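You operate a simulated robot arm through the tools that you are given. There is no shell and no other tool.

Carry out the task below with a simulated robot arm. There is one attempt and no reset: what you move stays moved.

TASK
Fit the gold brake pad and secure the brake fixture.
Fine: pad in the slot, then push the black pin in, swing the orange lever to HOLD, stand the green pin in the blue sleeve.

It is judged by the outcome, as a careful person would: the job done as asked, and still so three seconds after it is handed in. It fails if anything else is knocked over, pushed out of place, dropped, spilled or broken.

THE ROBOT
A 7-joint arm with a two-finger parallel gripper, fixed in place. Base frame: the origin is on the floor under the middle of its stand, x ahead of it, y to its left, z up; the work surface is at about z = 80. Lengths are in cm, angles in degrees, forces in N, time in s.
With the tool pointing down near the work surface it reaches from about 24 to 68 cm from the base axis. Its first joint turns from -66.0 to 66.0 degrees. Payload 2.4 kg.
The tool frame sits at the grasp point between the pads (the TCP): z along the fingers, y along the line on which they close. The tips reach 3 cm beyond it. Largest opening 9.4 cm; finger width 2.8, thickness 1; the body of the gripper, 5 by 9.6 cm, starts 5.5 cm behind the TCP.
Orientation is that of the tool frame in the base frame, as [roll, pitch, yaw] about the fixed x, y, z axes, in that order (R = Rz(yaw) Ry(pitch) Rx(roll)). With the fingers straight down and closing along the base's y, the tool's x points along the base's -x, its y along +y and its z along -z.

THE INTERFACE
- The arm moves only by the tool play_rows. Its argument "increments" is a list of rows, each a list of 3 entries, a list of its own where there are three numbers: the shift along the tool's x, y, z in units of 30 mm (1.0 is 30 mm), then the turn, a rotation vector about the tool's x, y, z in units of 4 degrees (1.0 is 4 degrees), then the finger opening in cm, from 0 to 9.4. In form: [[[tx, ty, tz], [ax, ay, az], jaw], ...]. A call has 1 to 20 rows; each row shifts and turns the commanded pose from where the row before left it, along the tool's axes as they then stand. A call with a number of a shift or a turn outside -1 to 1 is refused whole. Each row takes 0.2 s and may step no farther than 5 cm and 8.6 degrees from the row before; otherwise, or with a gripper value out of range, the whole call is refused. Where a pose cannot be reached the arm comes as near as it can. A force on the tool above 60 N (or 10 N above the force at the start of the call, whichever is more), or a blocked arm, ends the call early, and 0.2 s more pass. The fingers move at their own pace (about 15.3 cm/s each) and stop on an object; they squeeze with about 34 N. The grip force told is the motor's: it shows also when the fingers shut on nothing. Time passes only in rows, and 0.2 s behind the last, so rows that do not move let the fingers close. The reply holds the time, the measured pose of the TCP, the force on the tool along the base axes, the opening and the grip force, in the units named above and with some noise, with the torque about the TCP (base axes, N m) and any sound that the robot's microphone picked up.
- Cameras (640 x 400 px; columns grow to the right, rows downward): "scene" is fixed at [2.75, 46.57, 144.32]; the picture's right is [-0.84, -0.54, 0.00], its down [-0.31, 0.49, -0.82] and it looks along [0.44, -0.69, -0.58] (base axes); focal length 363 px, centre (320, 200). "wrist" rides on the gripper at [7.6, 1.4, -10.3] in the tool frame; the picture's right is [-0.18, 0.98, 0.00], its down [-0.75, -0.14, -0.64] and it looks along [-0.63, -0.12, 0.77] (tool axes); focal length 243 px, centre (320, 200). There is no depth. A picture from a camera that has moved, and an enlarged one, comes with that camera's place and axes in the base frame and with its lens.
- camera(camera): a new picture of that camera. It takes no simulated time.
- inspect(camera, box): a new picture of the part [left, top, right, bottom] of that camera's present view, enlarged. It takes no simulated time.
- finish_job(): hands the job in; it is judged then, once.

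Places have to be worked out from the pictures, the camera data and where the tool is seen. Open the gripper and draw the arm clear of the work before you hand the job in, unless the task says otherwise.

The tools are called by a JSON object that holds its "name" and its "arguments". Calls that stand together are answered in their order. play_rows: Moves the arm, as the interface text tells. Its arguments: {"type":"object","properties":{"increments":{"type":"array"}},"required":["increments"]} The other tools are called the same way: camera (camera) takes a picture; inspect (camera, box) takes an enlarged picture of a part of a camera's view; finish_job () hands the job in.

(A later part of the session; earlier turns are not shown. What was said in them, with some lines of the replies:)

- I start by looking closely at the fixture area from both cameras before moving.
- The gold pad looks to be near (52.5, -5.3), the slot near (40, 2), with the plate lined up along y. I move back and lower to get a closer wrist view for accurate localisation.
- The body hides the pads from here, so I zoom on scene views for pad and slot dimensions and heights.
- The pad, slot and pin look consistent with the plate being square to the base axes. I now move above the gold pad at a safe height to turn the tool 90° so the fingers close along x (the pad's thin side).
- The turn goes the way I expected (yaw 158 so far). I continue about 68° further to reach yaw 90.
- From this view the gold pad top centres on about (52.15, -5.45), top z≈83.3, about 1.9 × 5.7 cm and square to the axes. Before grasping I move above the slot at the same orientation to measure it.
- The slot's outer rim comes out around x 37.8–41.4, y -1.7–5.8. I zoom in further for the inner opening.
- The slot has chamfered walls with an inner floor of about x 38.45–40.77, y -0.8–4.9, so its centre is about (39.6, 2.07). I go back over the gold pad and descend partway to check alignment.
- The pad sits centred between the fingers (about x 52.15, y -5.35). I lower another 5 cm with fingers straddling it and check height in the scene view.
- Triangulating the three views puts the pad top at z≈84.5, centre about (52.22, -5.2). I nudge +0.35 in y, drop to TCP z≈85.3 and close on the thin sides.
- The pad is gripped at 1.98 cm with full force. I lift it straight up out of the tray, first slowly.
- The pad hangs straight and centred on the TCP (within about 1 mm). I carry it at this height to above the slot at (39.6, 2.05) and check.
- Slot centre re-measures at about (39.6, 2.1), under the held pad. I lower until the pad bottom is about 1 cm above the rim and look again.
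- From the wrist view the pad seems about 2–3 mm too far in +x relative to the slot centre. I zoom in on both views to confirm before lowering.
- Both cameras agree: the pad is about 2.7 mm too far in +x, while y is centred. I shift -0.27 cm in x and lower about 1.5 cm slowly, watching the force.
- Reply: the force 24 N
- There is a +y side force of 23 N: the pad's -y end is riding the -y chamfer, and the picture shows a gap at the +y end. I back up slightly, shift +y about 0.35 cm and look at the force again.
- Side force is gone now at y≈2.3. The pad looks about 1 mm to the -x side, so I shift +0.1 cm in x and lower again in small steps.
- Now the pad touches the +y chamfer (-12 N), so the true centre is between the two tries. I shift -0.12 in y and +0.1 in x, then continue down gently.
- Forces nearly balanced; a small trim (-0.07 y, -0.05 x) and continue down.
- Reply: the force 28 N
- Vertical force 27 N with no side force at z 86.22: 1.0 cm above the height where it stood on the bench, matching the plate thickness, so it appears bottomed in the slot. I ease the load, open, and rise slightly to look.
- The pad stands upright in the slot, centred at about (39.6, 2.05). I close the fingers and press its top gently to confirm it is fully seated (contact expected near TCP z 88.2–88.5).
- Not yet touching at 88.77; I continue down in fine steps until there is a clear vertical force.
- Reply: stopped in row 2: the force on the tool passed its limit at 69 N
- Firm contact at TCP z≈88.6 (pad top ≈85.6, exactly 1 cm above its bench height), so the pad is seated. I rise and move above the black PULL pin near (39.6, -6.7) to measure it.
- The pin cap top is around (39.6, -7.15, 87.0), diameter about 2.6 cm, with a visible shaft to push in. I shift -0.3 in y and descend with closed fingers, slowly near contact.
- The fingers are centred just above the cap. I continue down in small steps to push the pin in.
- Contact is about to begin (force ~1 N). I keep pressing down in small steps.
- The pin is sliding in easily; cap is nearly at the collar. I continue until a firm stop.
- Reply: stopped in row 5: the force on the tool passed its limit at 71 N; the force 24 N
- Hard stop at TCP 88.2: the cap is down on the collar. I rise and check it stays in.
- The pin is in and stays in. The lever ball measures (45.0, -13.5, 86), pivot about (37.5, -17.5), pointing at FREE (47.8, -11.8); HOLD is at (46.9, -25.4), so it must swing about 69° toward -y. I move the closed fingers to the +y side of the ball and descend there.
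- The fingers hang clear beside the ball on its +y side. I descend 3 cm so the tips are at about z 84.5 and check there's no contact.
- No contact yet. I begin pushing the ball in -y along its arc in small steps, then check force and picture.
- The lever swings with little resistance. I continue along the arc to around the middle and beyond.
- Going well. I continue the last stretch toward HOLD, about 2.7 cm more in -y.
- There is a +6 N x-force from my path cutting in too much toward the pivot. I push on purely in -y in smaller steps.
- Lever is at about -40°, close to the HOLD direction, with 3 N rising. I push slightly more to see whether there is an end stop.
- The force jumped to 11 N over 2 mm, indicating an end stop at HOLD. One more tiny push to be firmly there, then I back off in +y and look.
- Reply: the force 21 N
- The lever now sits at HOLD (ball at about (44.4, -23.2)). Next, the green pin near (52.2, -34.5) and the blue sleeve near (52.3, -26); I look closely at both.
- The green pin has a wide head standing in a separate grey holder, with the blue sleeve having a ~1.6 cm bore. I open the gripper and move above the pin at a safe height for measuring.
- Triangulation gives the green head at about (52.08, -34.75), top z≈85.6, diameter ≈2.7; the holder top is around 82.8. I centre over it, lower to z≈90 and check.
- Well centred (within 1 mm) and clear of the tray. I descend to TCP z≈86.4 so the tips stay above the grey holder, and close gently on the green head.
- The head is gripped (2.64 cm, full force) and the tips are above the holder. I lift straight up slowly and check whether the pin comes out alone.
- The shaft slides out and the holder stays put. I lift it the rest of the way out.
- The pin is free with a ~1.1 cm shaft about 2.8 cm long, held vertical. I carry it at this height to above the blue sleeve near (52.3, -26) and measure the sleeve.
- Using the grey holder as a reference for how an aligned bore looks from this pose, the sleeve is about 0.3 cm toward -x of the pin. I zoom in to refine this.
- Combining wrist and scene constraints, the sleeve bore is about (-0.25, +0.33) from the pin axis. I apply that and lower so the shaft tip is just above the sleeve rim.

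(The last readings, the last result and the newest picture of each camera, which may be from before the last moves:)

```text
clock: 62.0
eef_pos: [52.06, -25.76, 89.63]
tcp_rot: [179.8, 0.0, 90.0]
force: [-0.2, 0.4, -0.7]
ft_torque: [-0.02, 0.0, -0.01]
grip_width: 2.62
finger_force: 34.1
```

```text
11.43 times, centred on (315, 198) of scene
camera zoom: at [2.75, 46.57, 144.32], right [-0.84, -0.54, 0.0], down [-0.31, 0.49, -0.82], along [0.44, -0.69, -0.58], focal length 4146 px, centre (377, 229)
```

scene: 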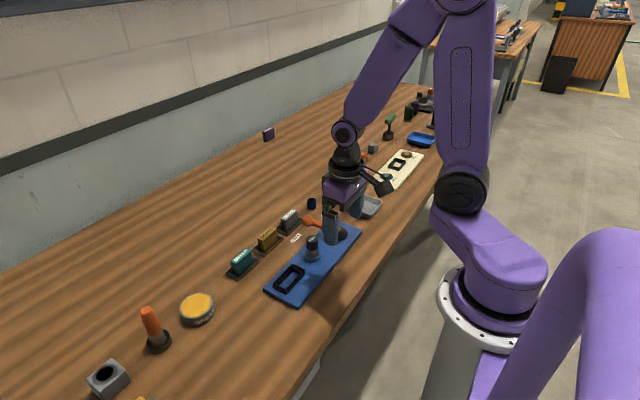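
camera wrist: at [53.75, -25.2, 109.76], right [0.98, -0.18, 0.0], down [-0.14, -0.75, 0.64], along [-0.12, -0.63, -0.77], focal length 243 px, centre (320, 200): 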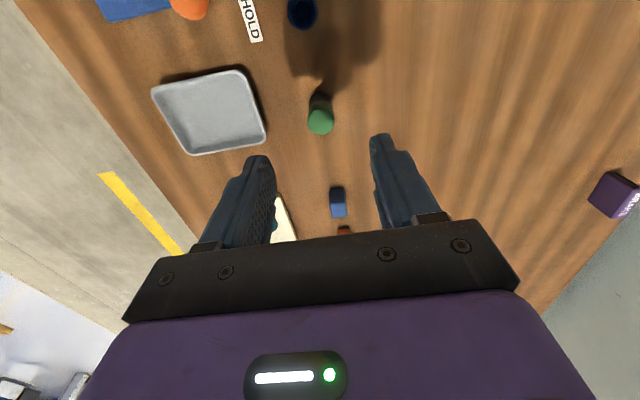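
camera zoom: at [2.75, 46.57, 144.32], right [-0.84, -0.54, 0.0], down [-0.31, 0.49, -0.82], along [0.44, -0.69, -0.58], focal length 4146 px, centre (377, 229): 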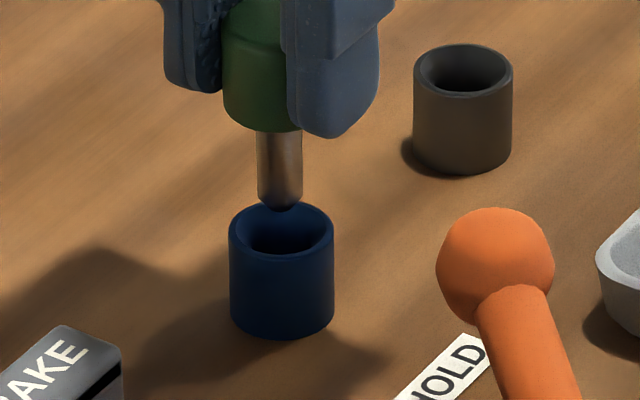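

Both views show the shaft tip centred over the sleeve bore to within about 1 mm. I lower slowly into the funnel, monitoring force.

{"name": "play_rows", "arguments": {"increments": [[[0, 0, 0.1], [0, 0, 0], 1.5], [[0, 0, 0.1], [0, 0, 0], 1.5], [[0, 0, 0.1], [0, 0, 0], 1.5], [[0, 0, 0.1], [0, 0, 0], 1.5], [[0, 0, 0.1], [0, 0, 0], 1.5], [[0, 0, 0], [0, 0, 0], 1.5]]}}

{"name": "inspect", "arguments": {"camera": "wrist", "box": [280, 80, 360, 180]}}

{"name": "inspect", "arguments": {"camera": "scene", "box": [295, 180, 335, 215]}}

```text
clock: 63.4
eef_pos: [51.96, -25.84, 88.31]
tcp_rot: [179.8, 0.0, 90.0]
force: [0.0, -0.7, -0.2]
ft_torque: [0.0, 0.0, 0.02]
grip_width: 2.62
finger_force: 33.7
```

```text
4.00 times, centred on (320, 130) of wrist
camera zoom: at [53.5, -18.08, 98.56], right [0.98, -0.18, 0.0], down [-0.14, -0.75, 0.64], along [-0.12, -0.63, -0.77], focal length 970 px, centre (320, 480)
```

zoom: 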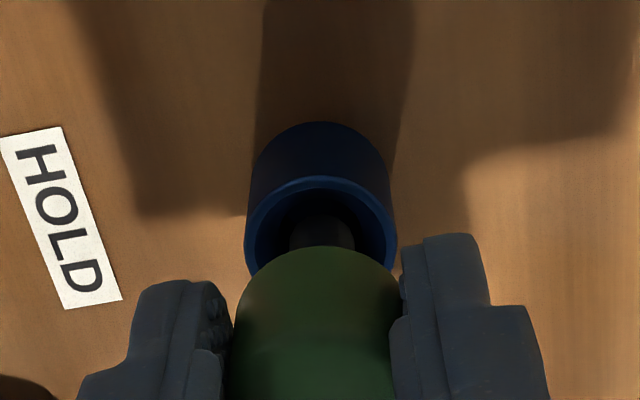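

```text
11.43 times, centred on (315, 198) of scene
camera zoom: at [2.75, 46.57, 144.32], right [-0.84, -0.54, 0.0], down [-0.31, 0.49, -0.82], along [0.44, -0.69, -0.58], focal length 4146 px, centre (377, 229)
```

zoom: 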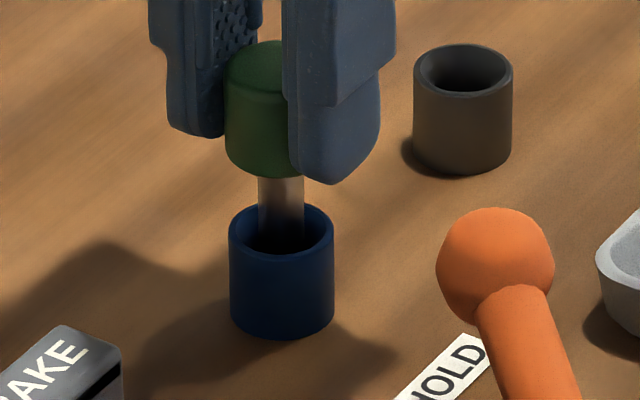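

The tip is inside the sleeve with no contact force. I continue down toward the seated height (expected TCP z≈86.3).

{"name": "play_rows", "arguments": {"increments": [[[0, 0, 0.1], [0, 0, 0], 1.5], [[0, 0, 0.1], [0, 0, 0], 1.5], [[0, 0, 0.1], [0, 0, 0], 1.5], [[0, 0, 0.1], [0, 0, 0], 1.5], [[0, 0, 0.1], [0, 0, 0], 1.5], [[0, 0, 0], [0, 0, 0], 1.5]]}}

{"name": "inspect", "arguments": {"camera": "scene", "box": [295, 180, 335, 215]}}

```text
clock: 64.8
eef_pos: [52.19, -25.83, 86.7]
tcp_rot: [180.0, 0.0, 90.0]
force: [0.1, 1.7, 0.4]
ft_torque: [0.12, 0.02, -0.01]
grip_width: 2.6
finger_force: 33.6
```

```text
11.43 times, centred on (315, 198) of scene
camera zoom: at [2.75, 46.58, 144.32], right [-0.84, -0.54, 0.0], down [-0.31, 0.49, -0.82], along [0.44, -0.69, -0.58], focal length 4146 px, centre (377, 229)
```

zoom: 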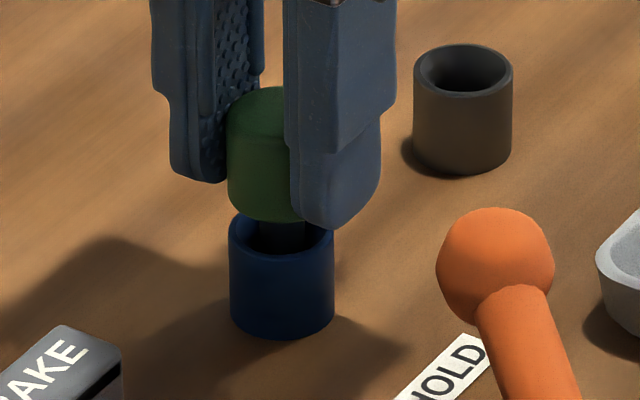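

Still sliding freely with only slight side contact. I continue in finer steps until it bottoms.

{"name": "play_rows", "arguments": {"increments": [[[0, 0, 0.06], [0, 0, 0], 1.5], [[0, 0, 0.06], [0, 0, 0], 1.5], [[0, 0, 0.06], [0, 0, 0], 1.5], [[0, 0, 0], [0, 0, 0], 1.5]]}}

{"name": "inspect", "arguments": {"camera": "scene", "box": [295, 180, 335, 215]}}

```text
clock: 65.8
eef_pos: [52.03, -25.72, 86.32]
tcp_rot: [179.6, 0.1, 90.0]
force: [-2.6, 0.1, 20.1]
ft_torque: [0.02, 0.25, 0.0]
grip_width: 2.59
finger_force: 34.0
```

```text
11.43 times, centred on (315, 198) of scene
camera zoom: at [2.71, 46.59, 144.32], right [-0.84, -0.54, 0.0], down [-0.31, 0.49, -0.82], along [0.44, -0.69, -0.58], focal length 4146 px, centre (377, 229)
```

zoom: 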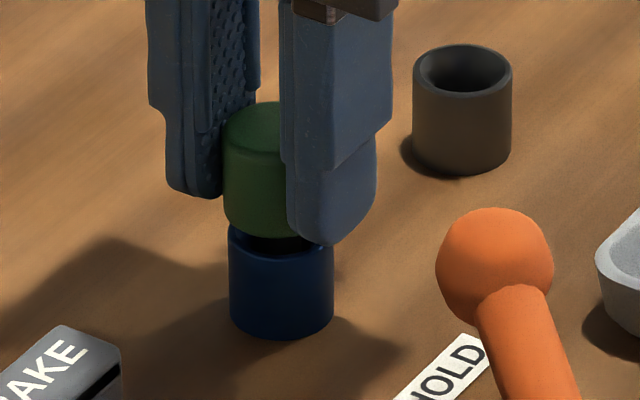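

Bottomed at z 86.32 with 20 N, the same height it had in its holder. I ease the load, open the fingers symmetrically and rise straight up.

{"name": "play_rows", "arguments": {"increments": [[[0, 0, -0.03], [0, 0, 0], 1.5], [[0, 0, 0], [0, 0, 0], 2.7], [[0, 0, 0], [0, 0, 0], 3.5], [[0, 0, 0], [0, 0, 0], 5], [[0, 0, 0], [0, 0, 0], 5.5], [[0, 0, -0.4], [0, 0, 0], 5.5], [[0, 0, -0.7], [0, 0, 0], 5.5], [[0, 0, -0.8], [0, 0, 0], 5.5], [[0, 0, -0.8], [0, 0, 0], 5.5], [[0, 0, -0.8], [0, 0, 0], 5.5], [[0, 0, 0], [0, 0, 0], 5.5]]}}

{"name": "inspect", "arguments": {"camera": "scene", "box": [280, 160, 360, 230]}}

{"name": "camera", "arguments": {"camera": "wrist"}}

```text
clock: 68.2
eef_pos: [51.98, -25.81, 96.89]
tcp_rot: [179.8, -0.1, 90.0]
force: [0.5, 0.6, 0.0]
ft_torque: [0.0, 0.02, 0.0]
grip_width: 5.51
finger_force: 0.0
```

```text
5.71 times, centred on (320, 195) of scene
camera zoom: at [2.75, 46.57, 144.32], right [-0.84, -0.54, 0.0], down [-0.31, 0.49, -0.82], along [0.44, -0.69, -0.58], focal length 2073 px, centre (320, 229)
```

zoom: 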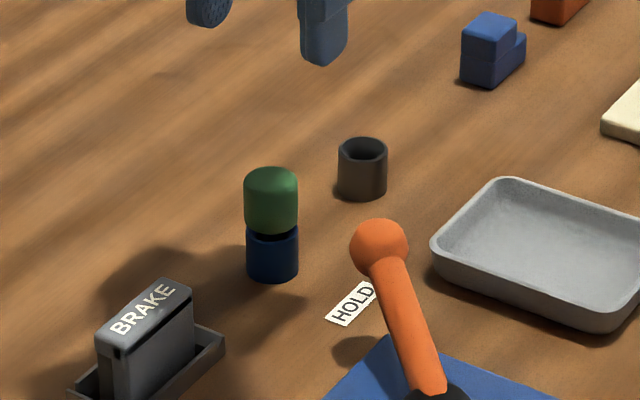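

```text
taken
camera wrist: at [53.45, -18.08, 107.2], right [0.98, -0.18, 0.0], down [-0.14, -0.75, 0.64], along [-0.12, -0.63, -0.77], focal length 243 px, centre (320, 200)
```

wrist: 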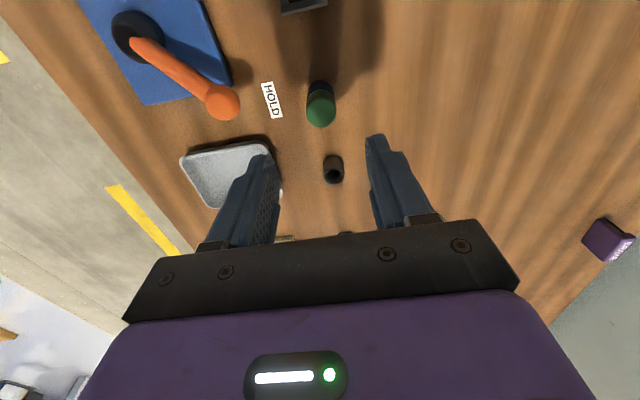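

The green pin stands upright in the blue sleeve and the lever is still at HOLD. I draw the arm up and away, then inspect everything a final time.

{"name": "play_rows", "arguments": {"increments": [[[0, 0, -0.9], [0, 0, 0], 6], [[0, 0, -0.9], [0, 0, 0], 7], [[0, 0, -0.9], [0, 0, 0], 8], [[0, 0, -0.9], [0, 0, 0], 9.4], [[0, -0.8, 0], [0, 0, 0], 9.4], [[0, -0.8, 0], [0, 0, 0], 9.4], [[0, -0.8, 0], [0, 0, 0], 9.4], [[0, -0.8, 0], [0, 0, 0], 9.4], [[0, -0.8, 0], [0, 0, 0], 9.4], [[0, 0, 0], [0, 0, 0], 9.4], [[0, 0, 0], [0, 0, 0], 9.4]]}}

{"name": "camera", "arguments": {"camera": "scene"}}

{"name": "inspect", "arguments": {"camera": "scene", "box": [220, 160, 400, 310]}}

{"name": "camera", "arguments": {"camera": "wrist"}}

```text
clock: 70.5
eef_pos: [40.15, -25.81, 107.59]
tcp_rot: [179.8, 0.0, 90.0]
force: [0.0, 0.2, -0.4]
ft_torque: [0.0, -0.02, 0.02]
grip_width: 9.41
finger_force: 0.1
```

```text
taken
```

scene: 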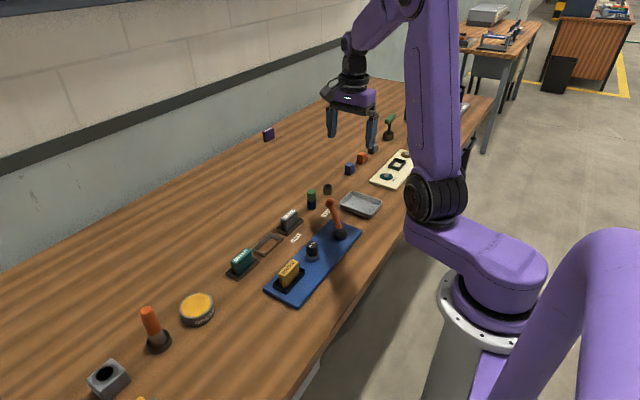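

```text
2.67 times, centred on (310, 235) of scene
camera zoom: at [2.75, 46.57, 144.32], right [-0.84, -0.54, 0.0], down [-0.31, 0.49, -0.82], along [0.44, -0.69, -0.58], focal length 967 px, centre (347, 107)
```

zoom: 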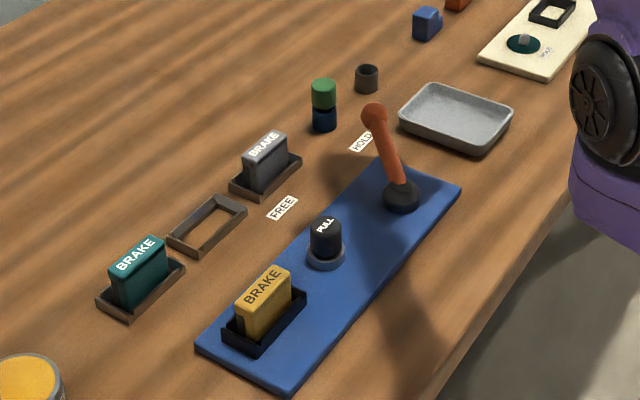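

```text
taken
camera wrist: at [41.57, -18.1, 117.85], right [0.98, -0.18, 0.0], down [-0.14, -0.75, 0.64], along [-0.12, -0.63, -0.77], focal length 243 px, centre (320, 200)
```

wrist: 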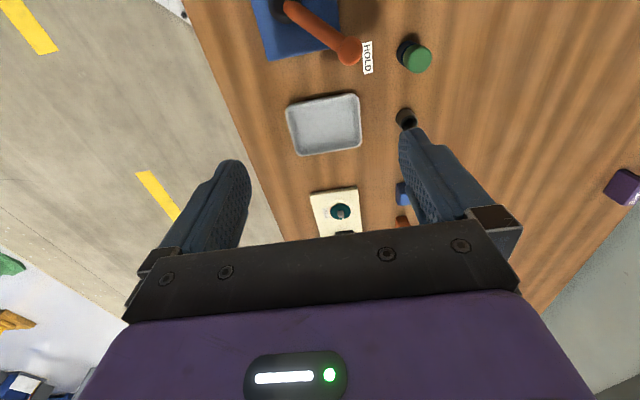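

Everything appears in place; one last close look at the pin, pad and lever before handing in.

{"name": "inspect", "arguments": {"camera": "scene", "box": [270, 225, 350, 300]}}

{"name": "inspect", "arguments": {"camera": "scene", "box": [295, 175, 375, 245]}}

```text
5.33 times, centred on (310, 262) of scene
camera zoom: at [2.75, 46.57, 144.32], right [-0.84, -0.54, 0.0], down [-0.31, 0.49, -0.82], along [0.44, -0.69, -0.58], focal length 1935 px, centre (373, -133)
```

zoom: 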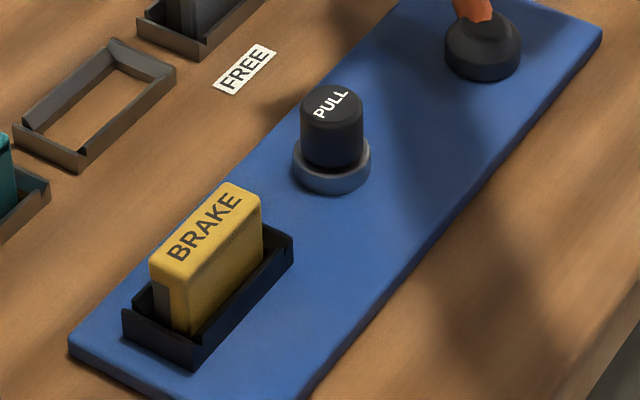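

```text
5.71 times, centred on (335, 210) of scene
camera zoom: at [2.75, 46.57, 144.32], right [-0.84, -0.54, 0.0], down [-0.31, 0.49, -0.82], along [0.44, -0.69, -0.58], focal length 2073 px, centre (234, 143)
```

zoom: 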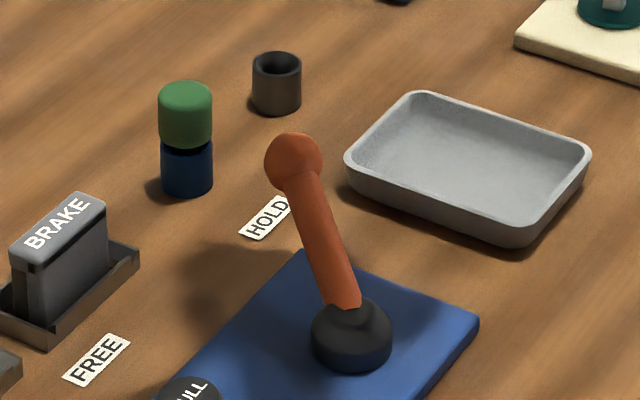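

The final pictures show the gold pad in the slot, the black pin down on its collar and the lever against its stop at HOLD. The green pin stands in the blue sleeve, nothing else has been disturbed, and the arm is clear with the gripper open, so I hand the job in.

{"name": "finish_job", "arguments": {}}

```text
The job is handed in.
```

All four steps are done, in the order you gave, and the job is handed in. I don't have the judge's verdict.

- **Gold pad:** it is in the slot. Pressing its top gave firm contact about 1 cm above its bench height, which matches the plate thickness.
- **Black pin:** it is pushed in to a hard stop, with the cap down on its collar. It stayed in after I let go.
- **Orange lever:** it is swung to HOLD, against what felt like an end stop, and it held its position after I backed off.
- **Green pin:** it is bottomed in the blue sleeve and standing upright. It came out of its grey holder cleanly, and the holder stayed put.

The last pictures show nothing else knocked over or moved. The gripper is open and the arm is raised clear of the work.

The force limit stopped the arm twice, at about 70 N. Once was while checking that the pad was seated, and once was when the black pin reached its stop. I saw no damage either time.
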